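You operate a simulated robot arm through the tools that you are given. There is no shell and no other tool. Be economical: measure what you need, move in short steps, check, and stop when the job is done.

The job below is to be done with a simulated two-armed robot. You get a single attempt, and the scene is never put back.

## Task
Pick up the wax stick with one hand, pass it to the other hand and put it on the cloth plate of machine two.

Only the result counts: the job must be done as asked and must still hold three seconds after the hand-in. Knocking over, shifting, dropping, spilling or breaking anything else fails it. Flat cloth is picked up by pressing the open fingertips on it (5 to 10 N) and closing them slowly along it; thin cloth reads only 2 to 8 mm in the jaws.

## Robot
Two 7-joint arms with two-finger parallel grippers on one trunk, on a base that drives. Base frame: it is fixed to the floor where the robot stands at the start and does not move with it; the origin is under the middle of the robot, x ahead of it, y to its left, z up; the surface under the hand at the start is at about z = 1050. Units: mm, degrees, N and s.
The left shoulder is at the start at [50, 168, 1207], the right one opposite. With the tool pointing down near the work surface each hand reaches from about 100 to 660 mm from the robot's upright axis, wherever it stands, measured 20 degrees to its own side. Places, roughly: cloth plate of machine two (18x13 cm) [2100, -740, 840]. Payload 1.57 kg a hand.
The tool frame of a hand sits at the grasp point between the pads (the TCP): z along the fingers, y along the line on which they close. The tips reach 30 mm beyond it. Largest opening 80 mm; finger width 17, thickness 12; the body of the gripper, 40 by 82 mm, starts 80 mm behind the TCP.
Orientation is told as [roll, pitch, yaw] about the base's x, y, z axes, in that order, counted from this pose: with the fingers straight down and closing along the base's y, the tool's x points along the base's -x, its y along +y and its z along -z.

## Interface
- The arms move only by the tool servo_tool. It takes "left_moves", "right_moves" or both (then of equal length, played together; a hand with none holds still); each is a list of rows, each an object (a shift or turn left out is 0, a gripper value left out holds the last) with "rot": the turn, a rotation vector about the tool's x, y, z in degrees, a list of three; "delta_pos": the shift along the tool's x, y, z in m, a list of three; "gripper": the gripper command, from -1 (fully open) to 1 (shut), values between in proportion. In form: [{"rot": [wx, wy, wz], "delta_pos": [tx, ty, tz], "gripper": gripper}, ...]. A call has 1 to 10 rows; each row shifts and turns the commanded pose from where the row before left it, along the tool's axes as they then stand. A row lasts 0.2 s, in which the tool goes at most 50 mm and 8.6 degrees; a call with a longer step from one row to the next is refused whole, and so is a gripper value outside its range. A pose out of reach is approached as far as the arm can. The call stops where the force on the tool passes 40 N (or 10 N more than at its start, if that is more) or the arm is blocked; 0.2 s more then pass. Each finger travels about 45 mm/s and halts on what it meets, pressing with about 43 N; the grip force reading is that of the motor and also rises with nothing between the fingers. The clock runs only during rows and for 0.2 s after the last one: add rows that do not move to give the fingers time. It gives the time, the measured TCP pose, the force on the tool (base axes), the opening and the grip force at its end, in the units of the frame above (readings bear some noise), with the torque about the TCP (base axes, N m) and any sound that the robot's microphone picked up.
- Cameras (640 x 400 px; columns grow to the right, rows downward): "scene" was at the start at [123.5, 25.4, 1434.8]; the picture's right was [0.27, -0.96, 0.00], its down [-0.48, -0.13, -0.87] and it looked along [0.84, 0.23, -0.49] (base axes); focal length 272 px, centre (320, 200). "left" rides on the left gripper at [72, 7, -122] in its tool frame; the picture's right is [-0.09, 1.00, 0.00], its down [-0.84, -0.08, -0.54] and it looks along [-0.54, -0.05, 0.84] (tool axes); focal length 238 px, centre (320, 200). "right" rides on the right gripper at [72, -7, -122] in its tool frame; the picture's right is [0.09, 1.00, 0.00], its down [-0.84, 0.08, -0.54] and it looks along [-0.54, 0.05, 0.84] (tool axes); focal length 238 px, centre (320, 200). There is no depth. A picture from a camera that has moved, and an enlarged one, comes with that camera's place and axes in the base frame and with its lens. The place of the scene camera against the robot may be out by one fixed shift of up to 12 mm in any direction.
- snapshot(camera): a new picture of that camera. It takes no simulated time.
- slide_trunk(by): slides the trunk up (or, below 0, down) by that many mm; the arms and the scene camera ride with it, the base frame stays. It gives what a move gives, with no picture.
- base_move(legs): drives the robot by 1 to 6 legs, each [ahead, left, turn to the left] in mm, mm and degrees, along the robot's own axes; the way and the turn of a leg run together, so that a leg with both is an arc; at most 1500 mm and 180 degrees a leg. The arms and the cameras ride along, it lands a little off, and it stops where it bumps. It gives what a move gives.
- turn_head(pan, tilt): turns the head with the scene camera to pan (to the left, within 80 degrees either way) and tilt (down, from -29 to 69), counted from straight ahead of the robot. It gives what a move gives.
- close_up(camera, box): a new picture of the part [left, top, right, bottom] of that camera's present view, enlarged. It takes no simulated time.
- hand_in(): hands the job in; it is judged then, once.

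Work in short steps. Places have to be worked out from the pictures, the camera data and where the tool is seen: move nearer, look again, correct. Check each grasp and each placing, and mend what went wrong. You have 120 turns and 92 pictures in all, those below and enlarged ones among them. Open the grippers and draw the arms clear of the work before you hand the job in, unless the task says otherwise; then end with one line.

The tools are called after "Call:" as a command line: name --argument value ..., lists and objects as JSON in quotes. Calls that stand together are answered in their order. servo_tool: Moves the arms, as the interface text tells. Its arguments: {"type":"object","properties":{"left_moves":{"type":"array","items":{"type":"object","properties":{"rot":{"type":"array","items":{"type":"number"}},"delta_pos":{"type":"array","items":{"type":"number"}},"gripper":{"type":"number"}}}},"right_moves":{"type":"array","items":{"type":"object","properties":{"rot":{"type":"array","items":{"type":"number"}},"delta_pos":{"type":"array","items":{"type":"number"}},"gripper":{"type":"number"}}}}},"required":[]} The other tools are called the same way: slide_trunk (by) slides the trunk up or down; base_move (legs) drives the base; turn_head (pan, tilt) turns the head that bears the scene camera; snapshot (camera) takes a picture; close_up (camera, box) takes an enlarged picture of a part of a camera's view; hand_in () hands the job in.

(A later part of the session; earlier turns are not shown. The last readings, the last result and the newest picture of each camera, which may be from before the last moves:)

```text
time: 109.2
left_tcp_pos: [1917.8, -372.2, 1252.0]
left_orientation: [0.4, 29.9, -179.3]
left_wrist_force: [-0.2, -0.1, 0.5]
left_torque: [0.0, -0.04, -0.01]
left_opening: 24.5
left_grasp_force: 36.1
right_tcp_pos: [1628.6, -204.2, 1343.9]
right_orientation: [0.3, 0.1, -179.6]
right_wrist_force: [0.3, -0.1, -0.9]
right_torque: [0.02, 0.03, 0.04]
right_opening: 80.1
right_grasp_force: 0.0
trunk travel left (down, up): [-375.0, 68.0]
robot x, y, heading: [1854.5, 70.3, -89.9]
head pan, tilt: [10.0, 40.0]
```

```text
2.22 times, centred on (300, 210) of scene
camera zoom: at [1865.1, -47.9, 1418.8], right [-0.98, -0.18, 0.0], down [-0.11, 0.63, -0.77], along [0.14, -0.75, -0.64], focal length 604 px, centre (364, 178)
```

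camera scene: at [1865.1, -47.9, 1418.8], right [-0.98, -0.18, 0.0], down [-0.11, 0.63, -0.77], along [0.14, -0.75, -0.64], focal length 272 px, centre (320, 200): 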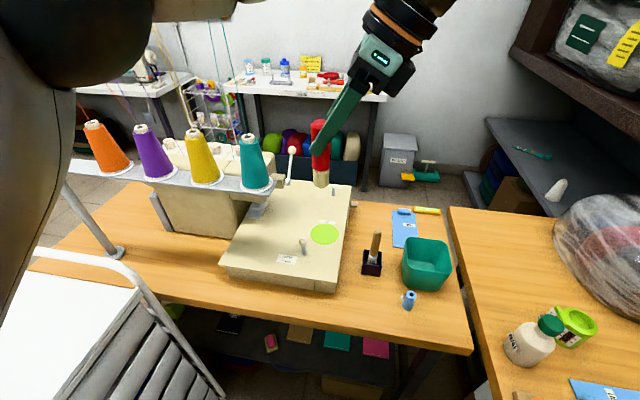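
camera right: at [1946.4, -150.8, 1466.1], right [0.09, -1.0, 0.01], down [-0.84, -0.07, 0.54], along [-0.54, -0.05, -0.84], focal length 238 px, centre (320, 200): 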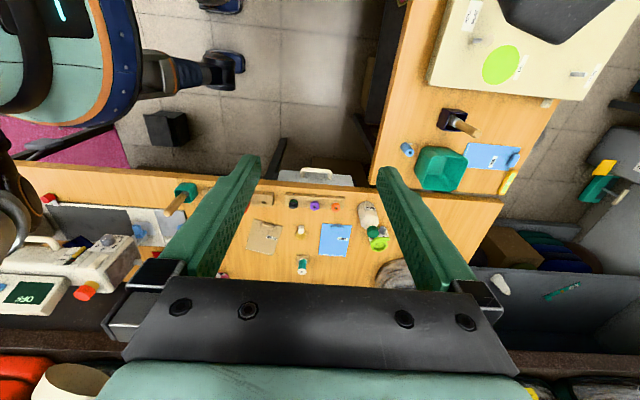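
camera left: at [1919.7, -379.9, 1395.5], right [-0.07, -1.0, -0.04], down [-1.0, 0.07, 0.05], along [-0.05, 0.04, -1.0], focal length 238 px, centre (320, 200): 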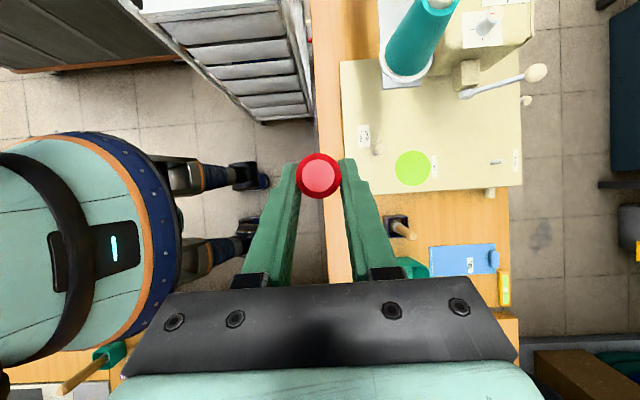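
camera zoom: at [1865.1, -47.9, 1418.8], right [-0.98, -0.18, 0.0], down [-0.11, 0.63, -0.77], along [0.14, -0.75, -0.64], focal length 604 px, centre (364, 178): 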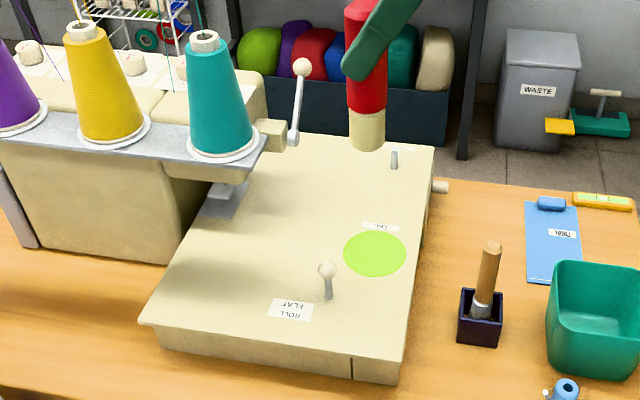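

The spot at about (2055, −722) is plain and clears the lever if I come in from the right. I shift the base right and forward, leaving about 50 mm of margin from the torso to the table edge.

Call:
base_move --legs '[[0, -48, 0], [150, 0, 0]]'

Call:
slide_trunk --by -60

Call:
snapshot --camera "left"

Call:
turn_head --pan 10 --tilt 60

Call:
snapshot --camera "scene"

```text
time: 111.3
left_tcp_pos: [1874.2, -518.8, 1254.4]
left_orientation: [0.2, 29.9, -179.0]
left_wrist_force: [0.2, -0.1, -0.8]
left_torque: [0.03, 0.02, 0.02]
left_opening: 24.6
left_grasp_force: 36.3
right_tcp_pos: [1583.1, -350.6, 1344.3]
right_orientation: [0.3, 0.1, -179.3]
right_wrist_force: [-0.1, 0.3, -0.5]
right_torque: [0.05, 0.02, 0.01]
right_opening: 80.1
right_grasp_force: 0.0
trunk travel left (down, up): [-375.0, 68.0]
robot x, y, heading: [1808.2, -71.1, -89.5]
head pan, tilt: [10.0, 40.0]
```

```text
time: 112.3
left_tcp_pos: [1872.9, -516.8, 1193.3]
left_orientation: [0.4, 29.9, -178.9]
left_wrist_force: [-0.3, -1.0, 0.7]
left_torque: [0.01, 0.03, -0.02]
left_opening: 24.6
left_grasp_force: 36.4
right_tcp_pos: [1583.2, -350.0, 1282.8]
right_orientation: [0.4, 0.1, -179.2]
right_wrist_force: [-0.5, 0.0, -0.1]
right_torque: [-0.03, 0.03, -0.01]
right_opening: 80.0
right_grasp_force: 0.1
trunk travel left (down, up): [-315.0, 128.0]
robot x, y, heading: [1805.1, -69.0, -89.8]
head pan, tilt: [10.0, 40.0]
```

```text
29 pictures are left
camera left: at [1875.4, -524.2, 1335.6], right [-0.06, -1.0, -0.04], down [-1.0, 0.06, 0.05], along [-0.05, 0.04, -1.0], focal length 238 px, centre (320, 200)
```

left: 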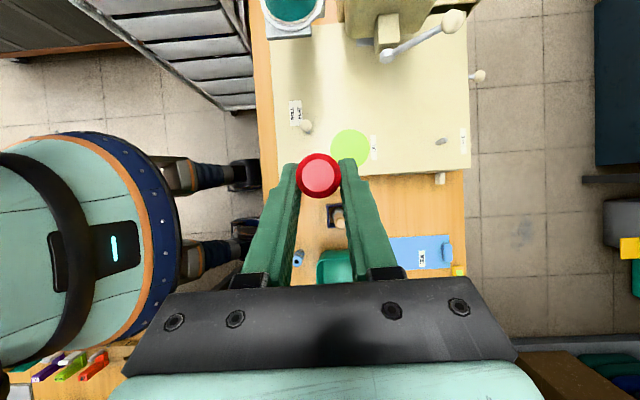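

```text
time: 113.1
left_tcp_pos: [1874.0, -517.0, 1195.1]
left_orientation: [0.3, 29.9, -179.0]
left_wrist_force: [0.6, 0.0, 0.6]
left_torque: [-0.04, 0.0, -0.03]
left_opening: 24.5
left_grasp_force: 36.2
right_tcp_pos: [1582.4, -350.5, 1283.8]
right_orientation: [0.2, 0.0, -179.3]
right_wrist_force: [0.1, 0.5, -0.3]
right_torque: [-0.02, 0.01, -0.01]
right_opening: 79.9
right_grasp_force: 0.0
trunk travel left (down, up): [-315.0, 128.0]
robot x, y, heading: [1806.2, -70.6, -89.8]
head pan, tilt: [10.0, 60.0]
```

```text
28 pictures are left
camera scene: at [1815.7, -174.7, 1332.0], right [-0.98, -0.18, 0.0], down [-0.16, 0.85, -0.5], along [0.09, -0.49, -0.87], focal length 272 px, centre (320, 200)
```

scene: 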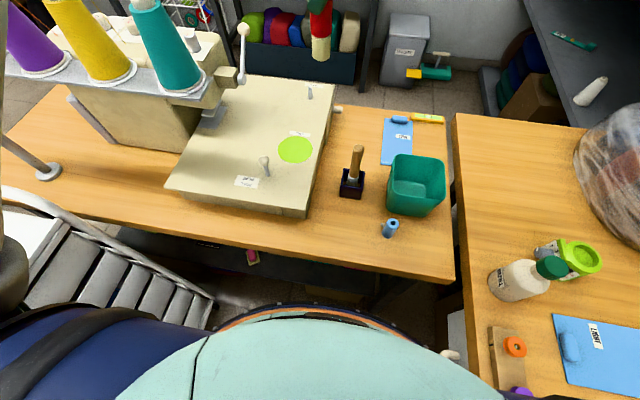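

There's room between the torso and the table. I lower the trunk another 60 mm and extend the hand forward along x≈1874, which is clear of the tray and bed features.

Call:
slide_trunk --by -60

Call:
servo_tool --left_moves '[{"delta_pos": [0, 0.04, 0]}, {"delta_pos": [0, 0.041, 0]}, {"delta_pos": [0, 0.041, 0]}, {"delta_pos": [0, 0.041, 0]}, {"delta_pos": [0, 0.04, 0]}, {}]'

Call:
snapshot --camera "left"

Call:
turn_head --pan 15 --tilt 35

Call:
snapshot --camera "scene"

```text
time: 114.1
left_tcp_pos: [1874.1, -517.6, 1134.2]
left_orientation: [0.3, 29.9, -178.9]
left_wrist_force: [-0.4, 0.5, -0.2]
left_torque: [-0.01, 0.01, 0.0]
left_opening: 24.4
left_grasp_force: 35.9
right_tcp_pos: [1583.6, -349.4, 1223.0]
right_orientation: [0.5, 0.1, -179.2]
right_wrist_force: [1.1, 1.3, -0.7]
right_torque: [-0.02, -0.03, 0.01]
right_opening: 80.2
right_grasp_force: 0.0
trunk travel left (down, up): [-255.0, 188.0]
robot x, y, heading: [1806.8, -70.0, -89.7]
head pan, tilt: [10.0, 60.0]
```

```text
time: 115.5
left_tcp_pos: [1889.5, -589.2, 1113.8]
left_orientation: [0.3, 29.8, -179.0]
left_wrist_force: [0.6, 0.1, -0.3]
left_torque: [-0.03, 0.0, 0.03]
left_opening: 24.4
left_grasp_force: 36.0
left hand out of reach, approached as far as the arm can: row 2, 3, 4, 5
right_tcp_pos: [1583.6, -350.0, 1223.1]
right_orientation: [0.2, 0.1, -179.3]
right_wrist_force: [-0.2, 0.0, 0.5]
right_torque: [-0.01, 0.01, 0.02]
right_opening: 80.1
right_grasp_force: 0.0
trunk travel left (down, up): [-255.0, 188.0]
robot x, y, heading: [1808.0, -67.0, -89.4]
head pan, tilt: [10.0, 60.0]
```

```text
27 pictures are left
camera left: at [1890.2, -596.5, 1255.4], right [-0.06, -1.0, -0.04], down [-1.0, 0.06, 0.05], along [-0.05, 0.04, -1.0], focal length 238 px, centre (320, 200)
```

left: 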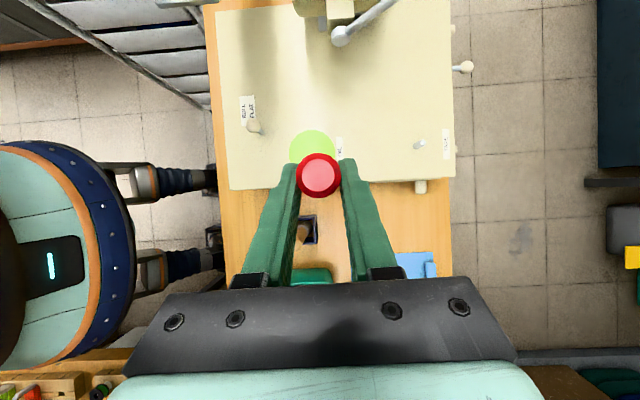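

```text
time: 116.4
left_tcp_pos: [1886.5, -590.2, 1114.0]
left_orientation: [0.3, 29.9, -179.1]
left_wrist_force: [0.2, -0.7, 0.4]
left_torque: [0.01, 0.02, -0.02]
left_opening: 24.4
left_grasp_force: 36.8
right_tcp_pos: [1584.0, -349.7, 1223.4]
right_orientation: [0.3, 0.1, -179.3]
right_wrist_force: [0.7, 0.0, -0.2]
right_torque: [-0.04, 0.01, 0.0]
right_opening: 80.0
right_grasp_force: 0.0
trunk travel left (down, up): [-255.0, 188.0]
robot x, y, heading: [1806.6, -67.9, -89.6]
head pan, tilt: [15.0, 35.0]
```

```text
26 pictures are left
camera scene: at [1827.1, -194.0, 1306.2], right [-0.96, -0.27, 0.0], down [-0.15, 0.55, -0.82], along [0.22, -0.79, -0.57], focal length 272 px, centre (320, 200)
```

scene: 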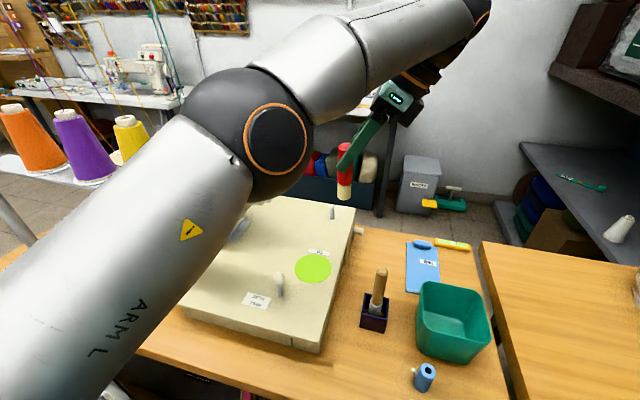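

The arm is limited by the high wrist position, and reach should improve further left and lower. I move left 90 mm and down 84 mm over the empty bed area and check.

Call:
servo_tool --left_moves '[{"delta_pos": [0.026, 0, 0.015]}, {"delta_pos": [0.026, 0, 0.015]}, {"delta_pos": [0.026, 0, 0.015]}, {"delta_pos": [-0.014, 0, 0.024]}, {"delta_pos": [-0.014, 0, 0.024]}, {"delta_pos": [-0.014, 0, 0.024]}, {}, {}]'

Call:
snapshot --camera "left"

```text
time: 118.2
left_tcp_pos: [1980.7, -584.2, 1032.8]
left_orientation: [0.3, 29.9, -179.0]
left_wrist_force: [0.0, 0.7, 1.6]
left_torque: [-0.01, 0.0, 0.0]
left_opening: 24.5
left_grasp_force: 35.6
right_tcp_pos: [1582.8, -350.6, 1223.9]
right_orientation: [0.4, 0.1, -179.3]
right_wrist_force: [-0.2, 0.0, 0.6]
right_torque: [-0.02, -0.01, 0.0]
right_opening: 80.0
right_grasp_force: 0.0
trunk travel left (down, up): [-255.0, 188.0]
robot x, y, heading: [1806.6, -68.3, -89.3]
head pan, tilt: [15.0, 35.0]
```

```text
25 pictures are left
camera left: at [1981.9, -591.3, 1174.3], right [-0.06, -1.0, -0.04], down [-1.0, 0.06, 0.05], along [-0.05, 0.04, -1.0], focal length 238 px, centre (320, 200)
```

left: 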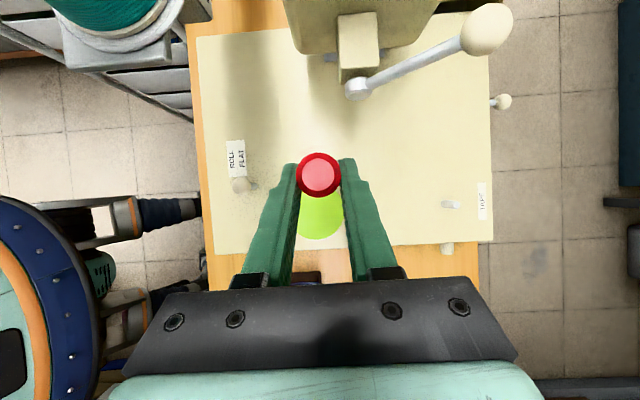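

The reach is good here. I advance forward in steps while going down a little, staying right of the lever (x≈2055).

Call:
servo_tool --left_moves '[{"delta_pos": [-0.005, 0.03, 0.009]}, {"delta_pos": [-0.005, 0.03, 0.009]}, {"delta_pos": [-0.005, 0.03, 0.009]}, {"delta_pos": [-0.005, 0.03, 0.009]}, {"delta_pos": [0, 0.018, 0]}, {}, {}]'

Call:
snapshot --camera "left"

Call:
snapshot --camera "scene"

```text
time: 119.8
left_tcp_pos: [1981.9, -668.3, 992.2]
left_orientation: [0.3, 29.9, -179.0]
left_wrist_force: [-0.9, 0.0, 0.3]
left_torque: [0.01, -0.03, -0.01]
left_opening: 24.4
left_grasp_force: 36.3
left hand out of reach, approached as far as the arm can: row 3, 4, 5
right_tcp_pos: [1583.5, -349.8, 1222.8]
right_orientation: [0.3, 0.1, -179.3]
right_wrist_force: [-0.2, -0.5, 0.1]
right_torque: [0.0, 0.0, 0.0]
right_opening: 80.0
right_grasp_force: 0.1
trunk travel left (down, up): [-255.0, 188.0]
robot x, y, heading: [1806.0, -70.2, -89.6]
head pan, tilt: [15.0, 35.0]
```

```text
24 pictures are left
camera left: at [1984.4, -675.4, 1133.3], right [-0.06, -1.0, -0.04], down [-1.0, 0.06, 0.05], along [-0.05, 0.04, -1.0], focal length 238 px, centre (320, 200)
```

left: 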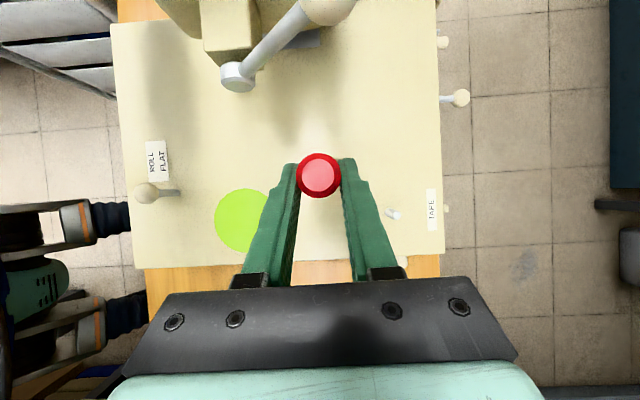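

```text
23 pictures are left
camera scene: at [1827.1, -194.0, 1306.3], right [-0.96, -0.27, 0.0], down [-0.15, 0.55, -0.82], along [0.22, -0.79, -0.57], focal length 272 px, centre (320, 200)
```

scene: 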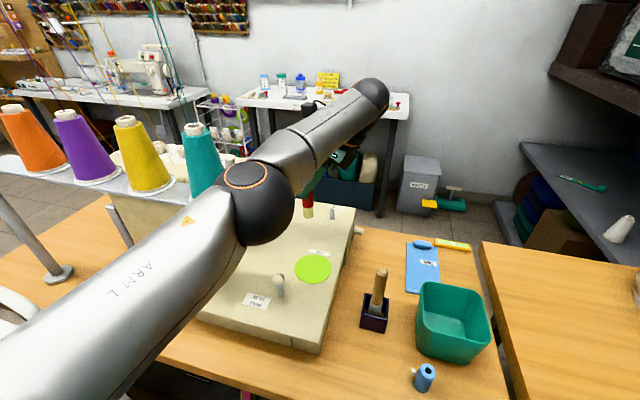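

The arm's limit is y≈−668 here, so I nudge the base 35 mm forward (the torso still clears the table) and lower the trunk 30 mm.

Call:
base_move --legs '[[38, 0, 0]]'

Call:
slide_trunk --by -30

Call:
snapshot --camera "left"

```text
time: 120.7
left_tcp_pos: [1984.2, -706.8, 992.6]
left_orientation: [0.3, 30.0, -178.9]
left_wrist_force: [0.1, -0.9, -0.6]
left_torque: [0.02, 0.05, 0.04]
left_opening: 24.4
left_grasp_force: 36.3
right_tcp_pos: [1582.8, -388.4, 1223.3]
right_orientation: [0.3, 0.1, -179.2]
right_wrist_force: [0.9, 0.1, 0.0]
right_torque: [0.02, 0.01, 0.02]
right_opening: 79.8
right_grasp_force: 0.0
trunk travel left (down, up): [-255.0, 188.0]
robot x, y, heading: [1808.1, -107.9, -89.4]
head pan, tilt: [15.0, 35.0]
```

```text
time: 121.4
left_tcp_pos: [1984.1, -705.4, 961.9]
left_orientation: [0.2, 29.9, -178.9]
left_wrist_force: [0.5, 0.4, -1.1]
left_torque: [0.02, -0.01, 0.0]
left_opening: 24.5
left_grasp_force: 36.4
right_tcp_pos: [1583.9, -388.4, 1193.5]
right_orientation: [0.5, 0.1, -179.3]
right_wrist_force: [-0.1, 0.6, -0.2]
right_torque: [0.01, 0.04, -0.06]
right_opening: 79.8
right_grasp_force: 0.1
trunk travel left (down, up): [-225.0, 218.0]
robot x, y, heading: [1807.4, -107.1, -89.5]
head pan, tilt: [15.0, 35.0]
```

```text
22 pictures are left
camera left: at [1985.2, -713.0, 1103.5], right [-0.06, -1.0, -0.04], down [-1.0, 0.06, 0.05], along [-0.05, 0.04, -1.0], focal length 238 px, centre (320, 200)
```

left: 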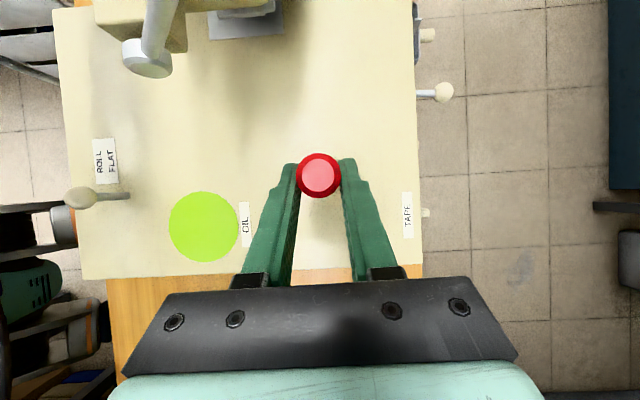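

The stick base is about 10 mm above the bed at x≈1991. I slide it left about 62 mm and 15 mm further forward to the plain spot at (2054, −720), watching the force.

Call:
servo_tool --left_moves '[{"delta_pos": [0.002, 0.015, -0.0035]}, {"delta_pos": [0.018, 0, 0.0104]}, {"delta_pos": [0.018, 0, 0.0104]}, {"delta_pos": [0.018, 0, 0.0104]}, {}, {}]'

Call:
snapshot --camera "left"

Call:
turn_head --pan 5 --tilt 35

Call:
snapshot --camera "scene"

```text
time: 123.0
left_tcp_pos: [1992.9, -699.7, 982.1]
left_orientation: [2.3, 31.0, 177.8]
left_wrist_force: [0.4, -0.4, -0.6]
left_torque: [0.0, 0.06, 0.01]
left_opening: 24.4
left_grasp_force: 36.7
left hand out of reach, approached as far as the arm can: row 1
right_tcp_pos: [1563.7, -376.0, 1193.3]
right_orientation: [1.0, 1.0, -179.9]
right_wrist_force: [-0.9, -0.1, -0.5]
right_torque: [0.02, -0.1, -0.03]
right_opening: 79.9
right_grasp_force: 0.1
trunk travel left (down, up): [-225.0, 218.0]
robot x, y, heading: [1804.6, -107.6, -90.1]
head pan, tilt: [15.0, 35.0]
stopped in row 6 (left hand): the arm was blocked; the commanded pose is now the measured one
```

```text
21 pictures are left
camera left: at [1990.6, -702.2, 1124.6], right [-0.14, -0.99, -0.01], down [-0.99, 0.14, 0.03], along [-0.03, 0.02, -1.0], focal length 238 px, centre (320, 200)
```

left: 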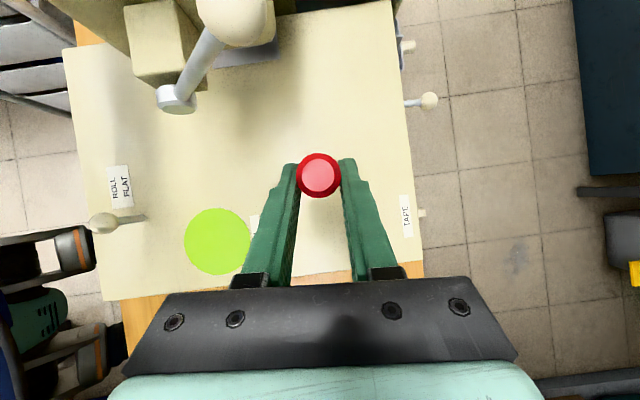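

```text
time: 123.7
left_tcp_pos: [1991.3, -700.3, 982.8]
left_orientation: [2.1, 31.4, 177.6]
left_wrist_force: [0.4, -0.3, -0.6]
left_torque: [-0.02, 0.01, 0.01]
left_opening: 24.5
left_grasp_force: 36.6
right_tcp_pos: [1564.1, -378.4, 1193.5]
right_orientation: [0.8, 1.2, -179.6]
right_wrist_force: [0.0, 0.1, -0.6]
right_torque: [0.04, 0.01, -0.03]
right_opening: 80.0
right_grasp_force: 0.1
trunk travel left (down, up): [-225.0, 218.0]
robot x, y, heading: [1800.8, -109.7, -89.7]
head pan, tilt: [5.0, 35.0]
```

```text
20 pictures are left
camera scene: at [1792.7, -224.8, 1277.5], right [-1.0, -0.09, -0.02], down [-0.04, 0.56, -0.83], along [0.09, -0.82, -0.56], focal length 272 px, centre (320, 200)
```

scene: 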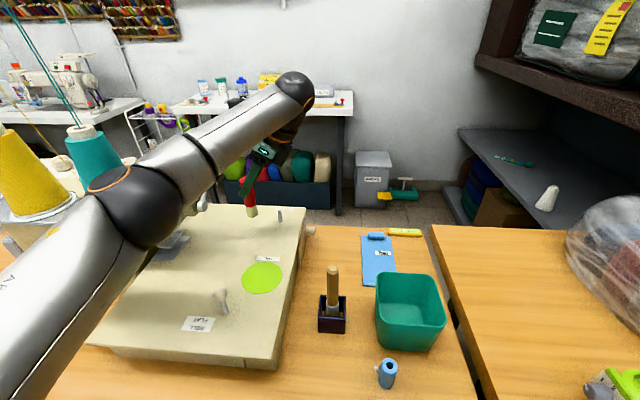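

The arm was blocked, most likely the elbow against the end of the cone tray. I relieve it right away by moving the hand back to the right, then check the tray.

Call:
servo_tool --left_moves '[{"delta_pos": [-0.018, 0, -0.0104]}, {"delta_pos": [-0.018, 0, -0.0104]}, {"delta_pos": [-0.009, 0, -0.0052]}, {}]'

Call:
turn_head --pan 30 --tilt 25

Call:
snapshot --camera "scene"

```text
time: 124.7
left_tcp_pos: [1969.0, -702.3, 968.4]
left_orientation: [0.9, 30.1, 178.5]
left_wrist_force: [-0.2, -0.2, 0.2]
left_torque: [0.0, 0.02, -0.01]
left_opening: 24.6
left_grasp_force: 36.4
right_tcp_pos: [1580.9, -386.7, 1194.1]
right_orientation: [0.4, 0.3, -179.6]
right_wrist_force: [-0.4, 0.1, -0.6]
right_torque: [0.03, -0.01, -0.02]
right_opening: 79.9
right_grasp_force: 0.1
trunk travel left (down, up): [-225.0, 218.0]
robot x, y, heading: [1807.6, -110.4, -89.6]
head pan, tilt: [5.0, 35.0]
```

```text
time: 125.6
left_tcp_pos: [1966.1, -703.1, 969.3]
left_orientation: [0.9, 30.1, 178.5]
left_wrist_force: [0.4, 0.0, 0.0]
left_torque: [0.0, -0.02, 0.0]
left_opening: 24.5
left_grasp_force: 35.9
right_tcp_pos: [1581.6, -386.6, 1193.5]
right_orientation: [0.3, 0.2, -179.7]
right_wrist_force: [0.1, -0.6, 0.2]
right_torque: [0.02, 0.0, -0.02]
right_opening: 80.3
right_grasp_force: 0.1
trunk travel left (down, up): [-225.0, 218.0]
robot x, y, heading: [1807.3, -109.1, -89.2]
head pan, tilt: [30.0, 25.0]
```

```text
19 pictures are left
camera scene: at [1849.5, -226.4, 1292.0], right [-0.86, -0.5, 0.0], down [-0.21, 0.37, -0.91], along [0.46, -0.78, -0.42], focal length 272 px, centre (320, 200)
```

scene: 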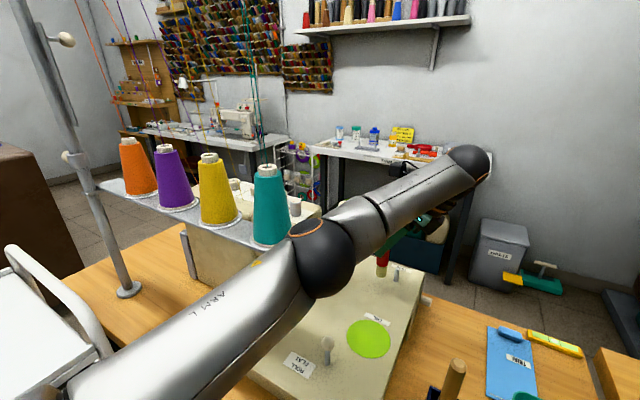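

The contact is relieved and all cones are still upright. The elbow limits moving left in this posture, so I set the stick down upright on the bed here. I'll then re-grasp it with a flatter hand that keeps the arm further right. I lower in small steps.

Call:
servo_tool --left_moves '[{"delta_pos": [-0.004, 0, 0.007]}, {}]'

Call:
close_up --camera "scene" --box '[330, 200, 450, 320]'

```text
time: 126.2
left_tcp_pos: [1967.9, -703.4, 960.6]
left_orientation: [1.1, 30.1, 178.4]
left_wrist_force: [0.6, -0.1, 0.5]
left_torque: [-0.01, -0.02, -0.04]
left_opening: 24.4
left_grasp_force: 36.2
right_tcp_pos: [1580.0, -386.9, 1193.4]
right_orientation: [0.3, 0.1, -179.6]
right_wrist_force: [0.4, -0.4, 0.1]
right_torque: [0.01, -0.01, -0.02]
right_opening: 79.9
right_grasp_force: 0.1
trunk travel left (down, up): [-225.0, 218.0]
robot x, y, heading: [1804.5, -109.8, -89.4]
head pan, tilt: [30.0, 25.0]
```

```text
3.33 times, centred on (390, 260) of scene
camera zoom: at [1849.5, -226.3, 1292.0], right [-0.86, -0.5, 0.0], down [-0.21, 0.36, -0.91], along [0.46, -0.78, -0.42], focal length 906 px, centre (87, 0)
```

zoom: 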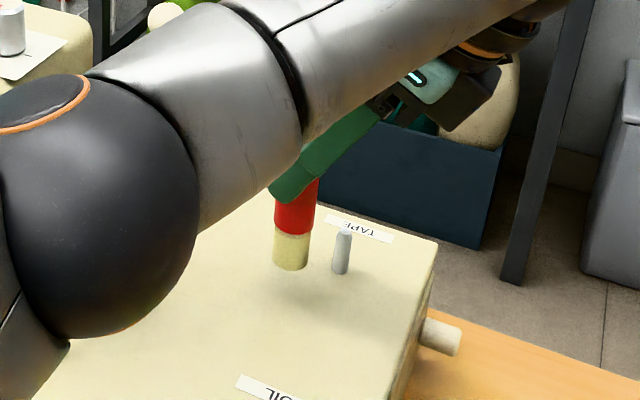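

The stick is upright, with its base perhaps 10–20 mm above the bed. I lower it step by step.

Call:
servo_tool --left_moves '[{"delta_pos": [-0.002, 0, 0.00346]}, {"delta_pos": [-0.002, 0, 0.00346]}, {}]'

Call:
servo_tool --left_moves '[{"delta_pos": [-0.0015, 0, 0.0026]}, {}]'

Call:
servo_tool --left_moves '[{"delta_pos": [-0.0015, 0, 0.0026]}, {}]'

Call:
close_up --camera "scene" --box '[330, 200, 450, 320]'

```text
time: 127.0
left_tcp_pos: [1966.8, -704.2, 952.5]
left_orientation: [1.0, 30.1, 178.5]
left_wrist_force: [0.6, 0.0, 0.0]
left_torque: [0.0, -0.03, -0.02]
left_opening: 24.3
left_grasp_force: 36.0
right_tcp_pos: [1581.3, -387.0, 1193.5]
right_orientation: [0.2, 0.1, -179.6]
right_wrist_force: [-0.9, -0.7, 0.4]
right_torque: [-0.05, 0.01, 0.01]
right_opening: 80.1
right_grasp_force: 0.1
trunk travel left (down, up): [-225.0, 218.0]
robot x, y, heading: [1809.9, -108.0, -89.7]
head pan, tilt: [30.0, 25.0]
```

```text
time: 127.6
left_tcp_pos: [1966.5, -704.7, 950.1]
left_orientation: [1.0, 30.1, 178.5]
left_wrist_force: [0.0, 0.4, -0.5]
left_torque: [0.01, -0.03, 0.02]
left_opening: 24.6
left_grasp_force: 36.9
right_tcp_pos: [1582.1, -386.5, 1193.4]
right_orientation: [0.2, 0.2, -179.6]
right_wrist_force: [0.2, -0.3, 0.1]
right_torque: [0.01, 0.03, 0.01]
right_opening: 79.9
right_grasp_force: 0.0
trunk travel left (down, up): [-225.0, 218.0]
robot x, y, heading: [1805.6, -108.4, -89.8]
head pan, tilt: [30.0, 25.0]
```

```text
time: 128.2
left_tcp_pos: [1965.1, -705.6, 945.2]
left_orientation: [1.0, 30.1, 178.4]
left_wrist_force: [-0.4, -0.5, -0.3]
left_torque: [0.0, 0.0, 0.0]
left_opening: 24.2
left_grasp_force: 36.3
right_tcp_pos: [1582.2, -386.1, 1193.8]
right_orientation: [0.3, 0.1, -179.5]
right_wrist_force: [0.4, 0.4, -0.5]
right_torque: [-0.01, 0.0, 0.0]
right_opening: 80.0
right_grasp_force: 0.0
trunk travel left (down, up): [-225.0, 218.0]
robot x, y, heading: [1805.7, -111.0, -89.8]
head pan, tilt: [30.0, 25.0]
```

```text
3.33 times, centred on (390, 260) of scene
camera zoom: at [1849.5, -226.3, 1292.0], right [-0.86, -0.5, 0.0], down [-0.21, 0.36, -0.91], along [0.46, -0.78, -0.42], focal length 906 px, centre (87, 0)
```

zoom: 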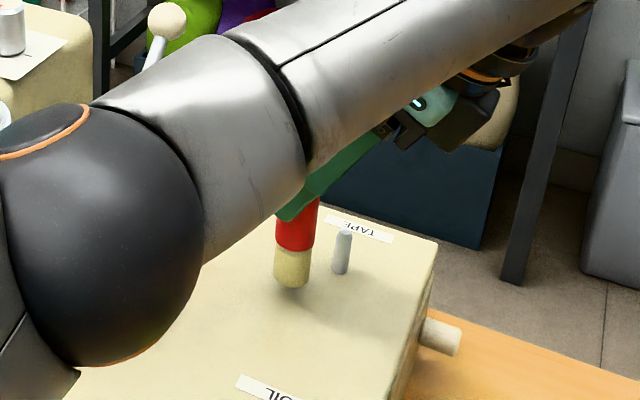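

Still no contact, so the bed may be nearer the nominal z 840. I continue down.

Call:
servo_tool --left_moves '[{"delta_pos": [-0.0015, 0, 0.0026]}, {"delta_pos": [-0.001, 0, 0.0017]}, {}]'

Call:
servo_tool --left_moves '[{"delta_pos": [-0.0015, 0, 0.0026]}, {"delta_pos": [-0.001, 0, 0.0017]}, {}]'

Call:
close_up --camera "scene" --box '[330, 200, 450, 320]'

```text
time: 129.0
left_tcp_pos: [1967.1, -703.6, 941.1]
left_orientation: [1.0, 30.0, 178.6]
left_wrist_force: [-0.3, 0.9, -0.7]
left_torque: [-0.01, -0.01, -0.01]
left_opening: 24.6
left_grasp_force: 36.5
right_tcp_pos: [1581.5, -387.0, 1194.4]
right_orientation: [0.2, 0.1, -179.6]
right_wrist_force: [-0.4, 0.0, -0.1]
right_torque: [0.02, 0.01, 0.03]
right_opening: 80.1
right_grasp_force: 0.1
trunk travel left (down, up): [-225.0, 218.0]
robot x, y, heading: [1809.3, -110.3, -89.7]
head pan, tilt: [30.0, 25.0]
```

```text
time: 129.8
left_tcp_pos: [1965.8, -705.3, 936.0]
left_orientation: [1.0, 30.1, 178.5]
left_wrist_force: [0.3, -0.2, 2.2]
left_torque: [0.04, -0.01, 0.01]
left_opening: 24.5
left_grasp_force: 36.1
right_tcp_pos: [1581.9, -387.0, 1193.2]
right_orientation: [0.4, 0.1, -179.6]
right_wrist_force: [0.0, 0.4, 0.1]
right_torque: [0.01, -0.03, 0.0]
right_opening: 79.7
right_grasp_force: 0.1
trunk travel left (down, up): [-225.0, 218.0]
robot x, y, heading: [1806.5, -108.6, -89.8]
head pan, tilt: [30.0, 25.0]
```

```text
3.33 times, centred on (390, 260) of scene
camera zoom: at [1849.5, -226.1, 1292.1], right [-0.86, -0.5, 0.0], down [-0.21, 0.36, -0.91], along [0.46, -0.78, -0.42], focal length 906 px, centre (87, 0)
```

zoom: 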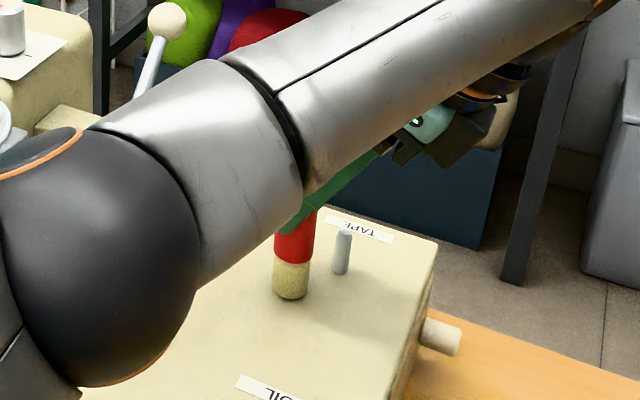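

There's light contact (2.2 N) at TCP z 936 and the stick stands on the bed. I release it, back out along the tool axis, and check it stays upright.

Call:
servo_tool --left_moves '[{"gripper": 0.2}, {"gripper": 0.0}, {"gripper": -0.2}, {}, {}, {"delta_pos": [0, 0, -0.025]}, {"delta_pos": [0, 0, -0.025]}, {"delta_pos": [0, 0, -0.025]}, {}]'

Call:
snapshot --camera "left"

```text
time: 131.8
left_tcp_pos: [1931.7, -689.4, 1002.7]
left_orientation: [1.0, 30.2, 178.6]
left_wrist_force: [1.3, -1.6, -0.7]
left_torque: [0.01, -0.01, -0.02]
left_opening: 47.9
left_grasp_force: 0.0
left hand out of reach, approached as far as the arm can: row 7, 8
right_tcp_pos: [1581.3, -388.6, 1194.1]
right_orientation: [0.3, 0.0, -179.6]
right_wrist_force: [1.0, 0.2, 0.2]
right_torque: [-0.01, 0.01, -0.01]
right_opening: 80.4
right_grasp_force: 0.1
trunk travel left (down, up): [-225.0, 218.0]
robot x, y, heading: [1806.4, -108.9, -89.6]
head pan, tilt: [30.0, 25.0]
```

```text
15 pictures are left
camera left: at [1932.9, -694.0, 1144.6], right [-0.11, -0.99, -0.03], down [-0.99, 0.11, 0.05], along [-0.04, 0.04, -1.0], focal length 238 px, centre (320, 200)
```

left: 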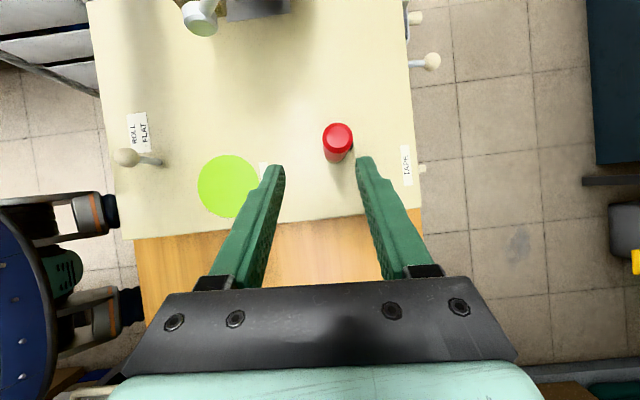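

The stick stands upright on the bed at about (1977, −707). I tilt the hand 15° flatter, open fully, and drop to a pre-grasp point low on its right side.

Call:
servo_tool --left_moves '[{"rot": [0, 7.5, 0], "gripper": -1}, {"rot": [0, 7.5, 0]}, {"delta_pos": [-0.026, 0.005, 0.015]}, {"delta_pos": [-0.026, 0.006, 0.0154]}, {}, {}]'

Call:
snapshot --camera "left"

```text
time: 133.2
left_tcp_pos: [1930.9, -680.7, 981.8]
left_orientation: [1.2, 45.1, 178.7]
left_wrist_force: [0.1, 0.6, -0.2]
left_torque: [0.01, 0.03, 0.0]
left_opening: 80.1
left_grasp_force: 0.2
left hand out of reach, approached as far as the arm can: row 1, 2, 3, 4
right_tcp_pos: [1581.9, -387.3, 1194.2]
right_orientation: [0.4, 0.1, -179.5]
right_wrist_force: [-0.4, -0.1, 0.8]
right_torque: [0.0, -0.02, 0.01]
right_opening: 80.2
right_grasp_force: 0.1
trunk travel left (down, up): [-225.0, 218.0]
robot x, y, heading: [1805.9, -110.3, -89.9]
head pan, tilt: [30.0, 25.0]
```

```text
14 pictures are left
camera left: at [1896.0, -684.7, 1119.2], right [-0.1, -0.99, -0.05], down [-0.97, 0.11, -0.21], along [0.21, 0.03, -0.98], focal length 238 px, centre (320, 200)
```

left: 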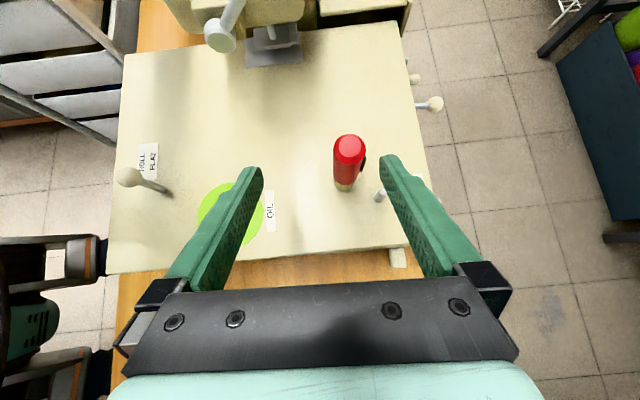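

The stick is clear and upright, but the hand falls about 25 mm short in y. The torso has about 45 mm of room to the table edge, so I nudge the base 25 mm forward.

Call:
base_move --legs '[[25, 0, 0]]'

Call:
servo_tool --left_moves '[{"delta_pos": [-0.02, 0, 0.02]}, {"delta_pos": [-0.01, 0, 0.01]}, {}]'

Call:
snapshot --camera "left"

```text
time: 134.1
left_tcp_pos: [1931.8, -694.1, 981.6]
left_orientation: [1.2, 44.9, 178.8]
left_wrist_force: [0.5, 0.1, -0.3]
left_torque: [0.03, -0.04, 0.0]
left_opening: 79.9
left_grasp_force: 0.1
right_tcp_pos: [1581.9, -399.4, 1193.7]
right_orientation: [0.4, 0.1, -179.5]
right_wrist_force: [0.2, 0.3, 0.6]
right_torque: [-0.01, -0.03, 0.0]
right_opening: 80.1
right_grasp_force: 0.0
trunk travel left (down, up): [-225.0, 218.0]
robot x, y, heading: [1807.3, -120.9, -89.9]
head pan, tilt: [30.0, 25.0]
stopped in leg 1: the robot was blocked; the commanded pose is now the measured one
```

```text
time: 134.9
left_tcp_pos: [1931.3, -693.8, 940.3]
left_orientation: [1.2, 45.0, 178.8]
left_wrist_force: [-0.2, 0.2, -0.2]
left_torque: [-0.01, 0.01, 0.03]
left_opening: 80.3
left_grasp_force: 0.0
right_tcp_pos: [1581.2, -399.3, 1193.6]
right_orientation: [0.3, 0.1, -179.6]
right_wrist_force: [-0.7, -0.7, 0.8]
right_torque: [0.02, 0.04, 0.0]
right_opening: 79.9
right_grasp_force: 0.1
trunk travel left (down, up): [-225.0, 218.0]
robot x, y, heading: [1804.4, -121.5, -89.7]
head pan, tilt: [30.0, 25.0]
```

```text
13 pictures are left
camera left: at [1895.1, -698.1, 1078.0], right [-0.1, -0.99, -0.05], down [-0.97, 0.11, -0.21], along [0.21, 0.03, -0.98], focal length 238 px, centre (320, 200)
```

left: 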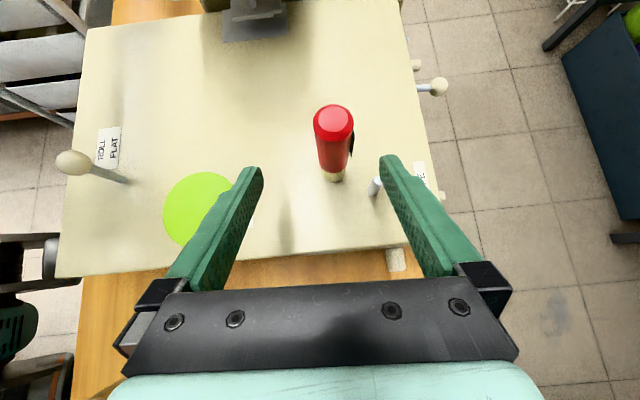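

The base stopped after 12 mm (touching something), but nothing moved on the bed and the hand is now low enough. The stick is at (1974, −708); I slide in around it and grip near the tips.

Call:
servo_tool --left_moves '[{"delta_pos": [-0.004, 0.012, 0]}, {"delta_pos": [-0.004, 0.002, 0.015]}, {"delta_pos": [0, 0, 0.015]}, {"delta_pos": [0, 0, 0.0146]}, {}]'

Call:
snapshot --camera "left"

```text
time: 136.1
left_tcp_pos: [1959.4, -700.2, 904.5]
left_orientation: [1.2, 45.0, 178.9]
left_wrist_force: [-0.7, 0.0, -0.1]
left_torque: [0.02, 0.01, 0.02]
left_opening: 79.7
left_grasp_force: 0.0
left hand out of reach, approached as far as the arm can: row 1
right_tcp_pos: [1581.7, -399.4, 1193.0]
right_orientation: [0.2, 0.1, -179.5]
right_wrist_force: [0.6, 0.4, -0.1]
right_torque: [0.02, -0.01, -0.02]
right_opening: 79.9
right_grasp_force: 0.0
trunk travel left (down, up): [-225.0, 218.0]
robot x, y, heading: [1809.5, -121.7, -89.4]
head pan, tilt: [30.0, 25.0]
```

```text
12 pictures are left
camera left: at [1924.1, -703.9, 1040.6], right [-0.1, -0.99, -0.05], down [-0.97, 0.11, -0.21], along [0.21, 0.03, -0.98], focal length 238 px, centre (320, 200)
```

left: 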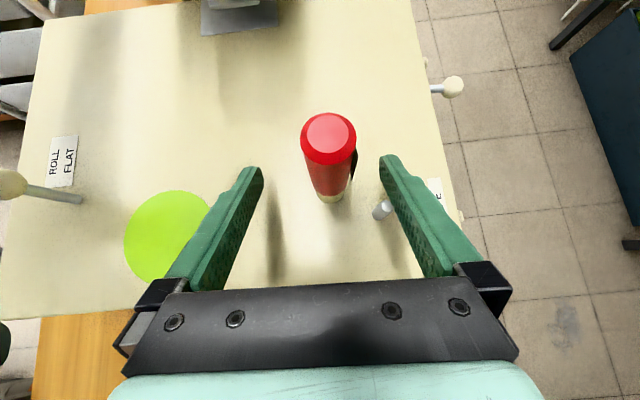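

The stick is between the fingers but 8 mm off-centre and close to the tips. I move 10 mm further in and try to centre in y.

Call:
servo_tool --left_moves '[{"delta_pos": [0.007, 0.004, 0.007]}, {"delta_pos": [0, 0.005, 0]}, {}]'

```text
time: 136.9
left_tcp_pos: [1970.0, -708.0, 904.4]
left_orientation: [1.1, 45.1, 178.9]
left_wrist_force: [0.8, -0.1, 0.4]
left_torque: [-0.01, 0.0, 0.01]
left_opening: 80.1
left_grasp_force: 0.1
right_tcp_pos: [1581.9, -400.8, 1193.2]
right_orientation: [0.2, 0.1, -179.6]
right_wrist_force: [0.2, -0.6, -0.2]
right_torque: [-0.02, -0.02, -0.02]
right_opening: 80.2
right_grasp_force: 0.1
trunk travel left (down, up): [-225.0, 218.0]
robot x, y, heading: [1806.1, -123.1, -89.6]
head pan, tilt: [30.0, 25.0]
```

It's centred now at y −708. I back off 7 mm in x so the grip is nearer the tips, then close slowly.

Call:
servo_tool --left_moves '[{"delta_pos": [-0.005, 0, -0.005]}, {"gripper": -0.5}, {"gripper": 0.0}, {"gripper": 0.2}, {"gripper": 0.4}, {"gripper": 0.6}, {"gripper": 1.0}, {}, {}]'

Call:
snapshot --camera "left"

```text
time: 138.9
left_tcp_pos: [1964.1, -708.2, 905.6]
left_orientation: [1.2, 45.1, 178.7]
left_wrist_force: [-0.3, -0.4, 0.0]
left_torque: [0.05, 0.01, 0.01]
left_opening: 24.4
left_grasp_force: 36.0
right_tcp_pos: [1582.9, -398.7, 1193.7]
right_orientation: [0.3, 0.1, -179.6]
right_wrist_force: [0.4, 0.5, 0.5]
right_torque: [0.03, 0.02, 0.0]
right_opening: 79.8
right_grasp_force: 0.0
trunk travel left (down, up): [-225.0, 218.0]
robot x, y, heading: [1811.3, -119.0, -89.7]
head pan, tilt: [30.0, 25.0]
```

```text
11 pictures are left
camera left: at [1928.2, -712.4, 1042.3], right [-0.1, -0.99, -0.05], down [-0.97, 0.11, -0.21], along [0.21, 0.03, -0.98], focal length 238 px, centre (320, 200)
```

left: 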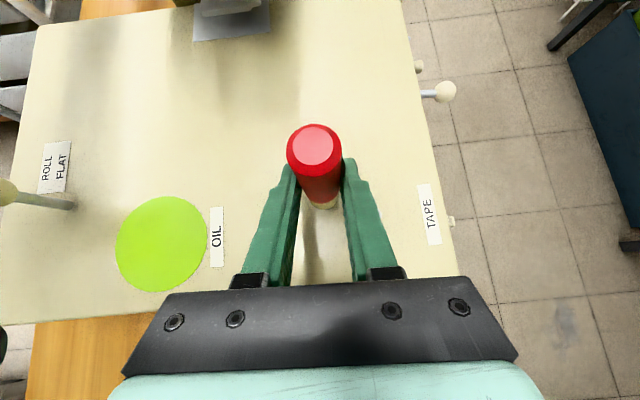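

It's gripped and upright. I lift 6 mm and move left in 15–20 mm steps, checking for elbow contact.

Call:
servo_tool --left_moves '[{"delta_pos": [0.0042, 0, -0.0042]}, {"delta_pos": [0.007, 0, 0.007]}, {"delta_pos": [0.007, 0, 0.007]}, {"delta_pos": [0.007, 0, 0.007]}, {}]'

Call:
servo_tool --left_moves '[{"delta_pos": [0.007, 0, 0.007]}, {"delta_pos": [0.007, 0, 0.007]}, {}]'

Call:
snapshot --camera "scene"

```text
time: 140.1
left_tcp_pos: [1992.8, -709.0, 908.9]
left_orientation: [1.0, 45.1, 178.8]
left_wrist_force: [0.5, 0.0, 0.3]
left_torque: [-0.02, -0.01, 0.03]
left_opening: 24.3
left_grasp_force: 36.2
right_tcp_pos: [1581.6, -401.2, 1191.9]
right_orientation: [0.2, 0.1, -179.6]
right_wrist_force: [0.3, 0.1, 0.5]
right_torque: [-0.01, 0.01, -0.03]
right_opening: 79.8
right_grasp_force: 0.1
trunk travel left (down, up): [-225.0, 218.0]
robot x, y, heading: [1807.3, -119.2, -89.6]
head pan, tilt: [30.0, 25.0]
```

```text
time: 140.9
left_tcp_pos: [1993.9, -707.0, 906.8]
left_orientation: [0.6, 45.6, 177.5]
left_wrist_force: [-0.3, 0.0, 0.1]
left_torque: [0.02, 0.0, -0.03]
left_opening: 24.3
left_grasp_force: 36.4
right_tcp_pos: [1570.6, -398.2, 1189.6]
right_orientation: [0.3, 0.7, -179.7]
right_wrist_force: [-1.2, -0.5, 0.0]
right_torque: [0.01, 0.03, -0.02]
right_opening: 79.8
right_grasp_force: 0.0
trunk travel left (down, up): [-225.0, 218.0]
robot x, y, heading: [1806.9, -121.9, -89.7]
head pan, tilt: [30.0, 25.0]
```

```text
10 pictures are left
camera scene: at [1837.4, -237.7, 1291.8], right [-0.86, -0.5, -0.01], down [-0.2, 0.36, -0.91], along [0.46, -0.78, -0.42], focal length 272 px, centre (320, 200)
```

scene: 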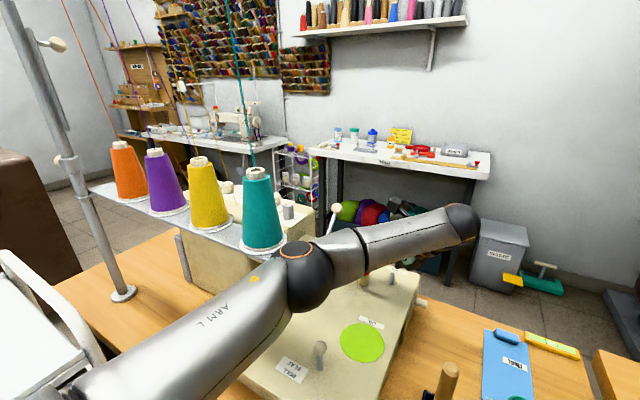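

The elbow again meets the tray's end; the cones are undisturbed. I'll turn the robot about 40° to the right so the left shoulder moves right and forward and frees the elbow. First I relieve the contact, lift the stick clear, and back off.

Call:
servo_tool --left_moves '[{"delta_pos": [-0.014, 0, -0.014]}, {"delta_pos": [0, 0, -0.02]}, {"delta_pos": [0.014, -0.01, -0.014]}, {"delta_pos": [0.014, -0.015, -0.014]}, {"delta_pos": [0.014, -0.02, -0.014]}, {"delta_pos": [0.014, -0.02, -0.014]}, {"delta_pos": [0, -0.02, -0.02]}, {"delta_pos": [0, -0.02, -0.02]}, {}]'

Call:
base_move --legs '[[-70, 0, 0]]'

Call:
snapshot --camera "left"

```text
time: 142.9
left_tcp_pos: [1952.3, -601.0, 1029.7]
left_orientation: [1.2, 45.1, 178.9]
left_wrist_force: [0.1, -0.4, 0.2]
left_torque: [0.02, 0.0, 0.05]
left_opening: 24.4
left_grasp_force: 36.2
right_tcp_pos: [1581.4, -399.9, 1192.0]
right_orientation: [0.2, 0.1, -179.7]
right_wrist_force: [0.4, -0.3, -0.8]
right_torque: [0.03, 0.01, 0.0]
right_opening: 79.9
right_grasp_force: 0.1
trunk travel left (down, up): [-225.0, 218.0]
robot x, y, heading: [1807.9, -117.6, -89.6]
head pan, tilt: [30.0, 25.0]
```

```text
time: 143.9
left_tcp_pos: [1951.8, -534.7, 1030.1]
left_orientation: [1.1, 45.0, 178.9]
left_wrist_force: [0.4, 0.2, -0.3]
left_torque: [0.04, 0.02, -0.03]
left_opening: 24.5
left_grasp_force: 36.1
right_tcp_pos: [1581.2, -332.4, 1193.9]
right_orientation: [0.3, 0.2, -179.6]
right_wrist_force: [-0.1, 0.9, 0.2]
right_torque: [-0.05, -0.03, 0.0]
right_opening: 80.1
right_grasp_force: 0.0
trunk travel left (down, up): [-225.0, 218.0]
robot x, y, heading: [1806.3, -52.7, -89.4]
head pan, tilt: [30.0, 25.0]
```

```text
9 pictures are left
camera left: at [1916.6, -537.7, 1166.7], right [-0.1, -0.99, -0.05], down [-0.97, 0.11, -0.21], along [0.21, 0.03, -0.98], focal length 238 px, centre (320, 200)
```

left: 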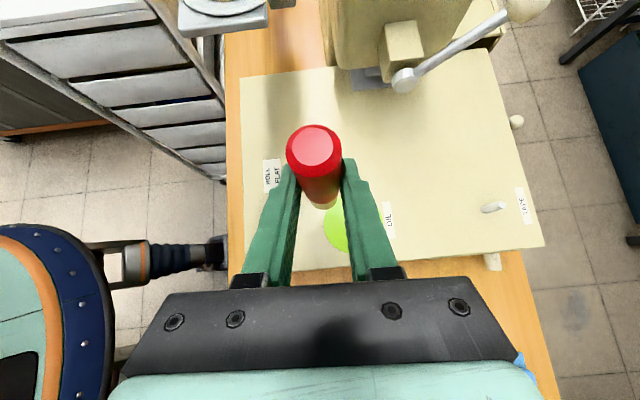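

I raise 40 mm more to clear the brush holder, then turn the robot 40° right.

Call:
servo_tool --left_moves '[{"delta_pos": [0.014, 0, -0.014]}, {"delta_pos": [0.014, 0, -0.014]}, {}]'

Call:
base_move --legs '[[0, 0, -40]]'

```text
time: 144.7
left_tcp_pos: [1951.8, -531.8, 1068.0]
left_orientation: [1.1, 45.1, 178.8]
left_wrist_force: [0.2, 0.3, -0.7]
left_torque: [0.01, 0.03, -0.02]
left_opening: 24.4
left_grasp_force: 36.0
right_tcp_pos: [1580.7, -333.1, 1192.9]
right_orientation: [0.2, 0.2, -179.7]
right_wrist_force: [0.2, 0.2, 0.5]
right_torque: [0.01, 0.02, -0.02]
right_opening: 80.1
right_grasp_force: 0.0
trunk travel left (down, up): [-225.0, 218.0]
robot x, y, heading: [1807.8, -57.5, -89.4]
head pan, tilt: [30.0, 25.0]
```

```text
time: 147.0
left_tcp_pos: [1607.9, -514.5, 1068.0]
left_orientation: [1.2, 45.1, 138.7]
left_wrist_force: [0.5, -0.2, 0.0]
left_torque: [-0.05, 0.03, 0.04]
left_opening: 24.5
left_grasp_force: 36.3
right_tcp_pos: [1455.0, -120.9, 1193.1]
right_orientation: [0.2, 0.1, 140.3]
right_wrist_force: [0.1, 0.5, 0.2]
right_torque: [0.0, 0.01, 0.03]
right_opening: 80.1
right_grasp_force: 0.1
trunk travel left (down, up): [-225.0, 218.0]
robot x, y, heading: [1804.3, -52.1, -129.6]
head pan, tilt: [30.0, 25.0]
```

The turn is done. I bring the hand back over the bed's right part (+x 320 mm at this height), then turn the tool 41° about the vertical so its lean is again toward −x.

Call:
servo_tool --left_moves '[{"delta_pos": [0.0212, -0.0264, 0.0212]}, {"delta_pos": [0.0212, -0.0264, 0.0212]}, {"delta_pos": [0.0212, -0.0264, 0.0212]}, {"delta_pos": [0.0212, -0.0264, 0.0212]}, {"delta_pos": [0.0212, -0.0264, 0.0212]}, {"delta_pos": [0.0212, -0.0264, 0.0212]}, {"delta_pos": [0.0212, -0.0264, 0.0212]}, {"delta_pos": [0.0212, -0.0264, 0.0212]}, {}]'

Call:
servo_tool --left_moves '[{"rot": [4.87, 0, -4.87]}, {"rot": [4.87, 0, -4.87]}, {"rot": [4.87, 0, -4.87]}, {"rot": [4.87, 0, -4.87]}, {"rot": [4.87, 0, -4.87]}, {"rot": [4.87, 0, -4.87]}, {}]'

Call:
turn_head --pan 65 --tilt 28

Call:
snapshot --camera "scene"

```text
time: 149.0
left_tcp_pos: [1917.8, -520.5, 1059.8]
left_orientation: [1.0, 45.0, 138.6]
left_wrist_force: [0.1, 0.9, 0.4]
left_torque: [-0.01, 0.0, -0.01]
left_opening: 24.5
left_grasp_force: 36.1
left hand out of reach, approached as far as the arm can: row 8
right_tcp_pos: [1453.9, -120.4, 1192.7]
right_orientation: [0.2, 0.1, 140.3]
right_wrist_force: [0.0, -0.3, 0.4]
right_torque: [0.05, -0.02, 0.0]
right_opening: 80.2
right_grasp_force: 0.0
trunk travel left (down, up): [-225.0, 218.0]
robot x, y, heading: [1802.7, -54.7, -129.8]
head pan, tilt: [30.0, 25.0]
```

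```text
time: 150.6
left_tcp_pos: [1883.3, -507.3, 1034.8]
left_orientation: [1.0, 44.3, 179.9]
left_wrist_force: [0.9, 0.4, -1.0]
left_torque: [-0.03, 0.0, -0.02]
left_opening: 24.4
left_grasp_force: 36.4
left hand out of reach, approached as far as the arm can: row 3, 4, 5, 6
right_tcp_pos: [1454.0, -121.3, 1192.3]
right_orientation: [0.1, 0.1, 140.3]
right_wrist_force: [-0.4, -0.9, 0.6]
right_torque: [0.0, 0.0, 0.04]
right_opening: 79.9
right_grasp_force: 0.2
trunk travel left (down, up): [-225.0, 218.0]
robot x, y, heading: [1808.4, -49.1, -129.9]
head pan, tilt: [30.0, 25.0]
```

```text
time: 151.6
left_tcp_pos: [1883.7, -508.5, 1035.1]
left_orientation: [1.0, 44.4, 179.8]
left_wrist_force: [0.2, -0.2, -0.3]
left_torque: [-0.01, -0.01, 0.03]
left_opening: 24.2
left_grasp_force: 36.0
right_tcp_pos: [1455.2, -121.4, 1192.9]
right_orientation: [0.1, 0.0, 140.3]
right_wrist_force: [0.7, -0.1, -0.7]
right_torque: [-0.04, 0.02, 0.01]
right_opening: 79.8
right_grasp_force: 0.2
trunk travel left (down, up): [-225.0, 218.0]
robot x, y, heading: [1808.8, -52.5, -129.6]
head pan, tilt: [65.0, 28.0]
```

```text
8 pictures are left
camera scene: at [1815.6, -164.9, 1287.2], right [-0.91, -0.42, 0.0], down [-0.2, 0.42, -0.88], along [0.38, -0.8, -0.47], focal length 272 px, centre (320, 200)
```

scene: 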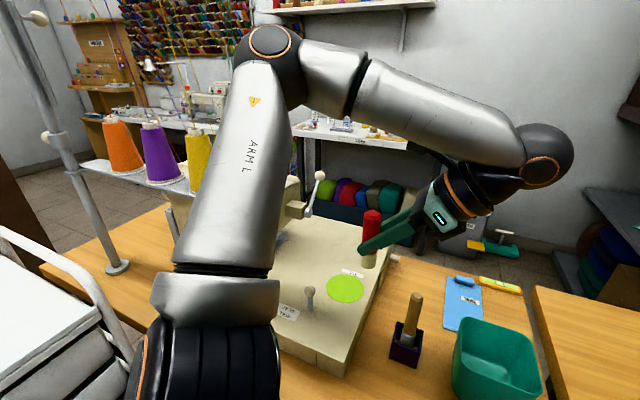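

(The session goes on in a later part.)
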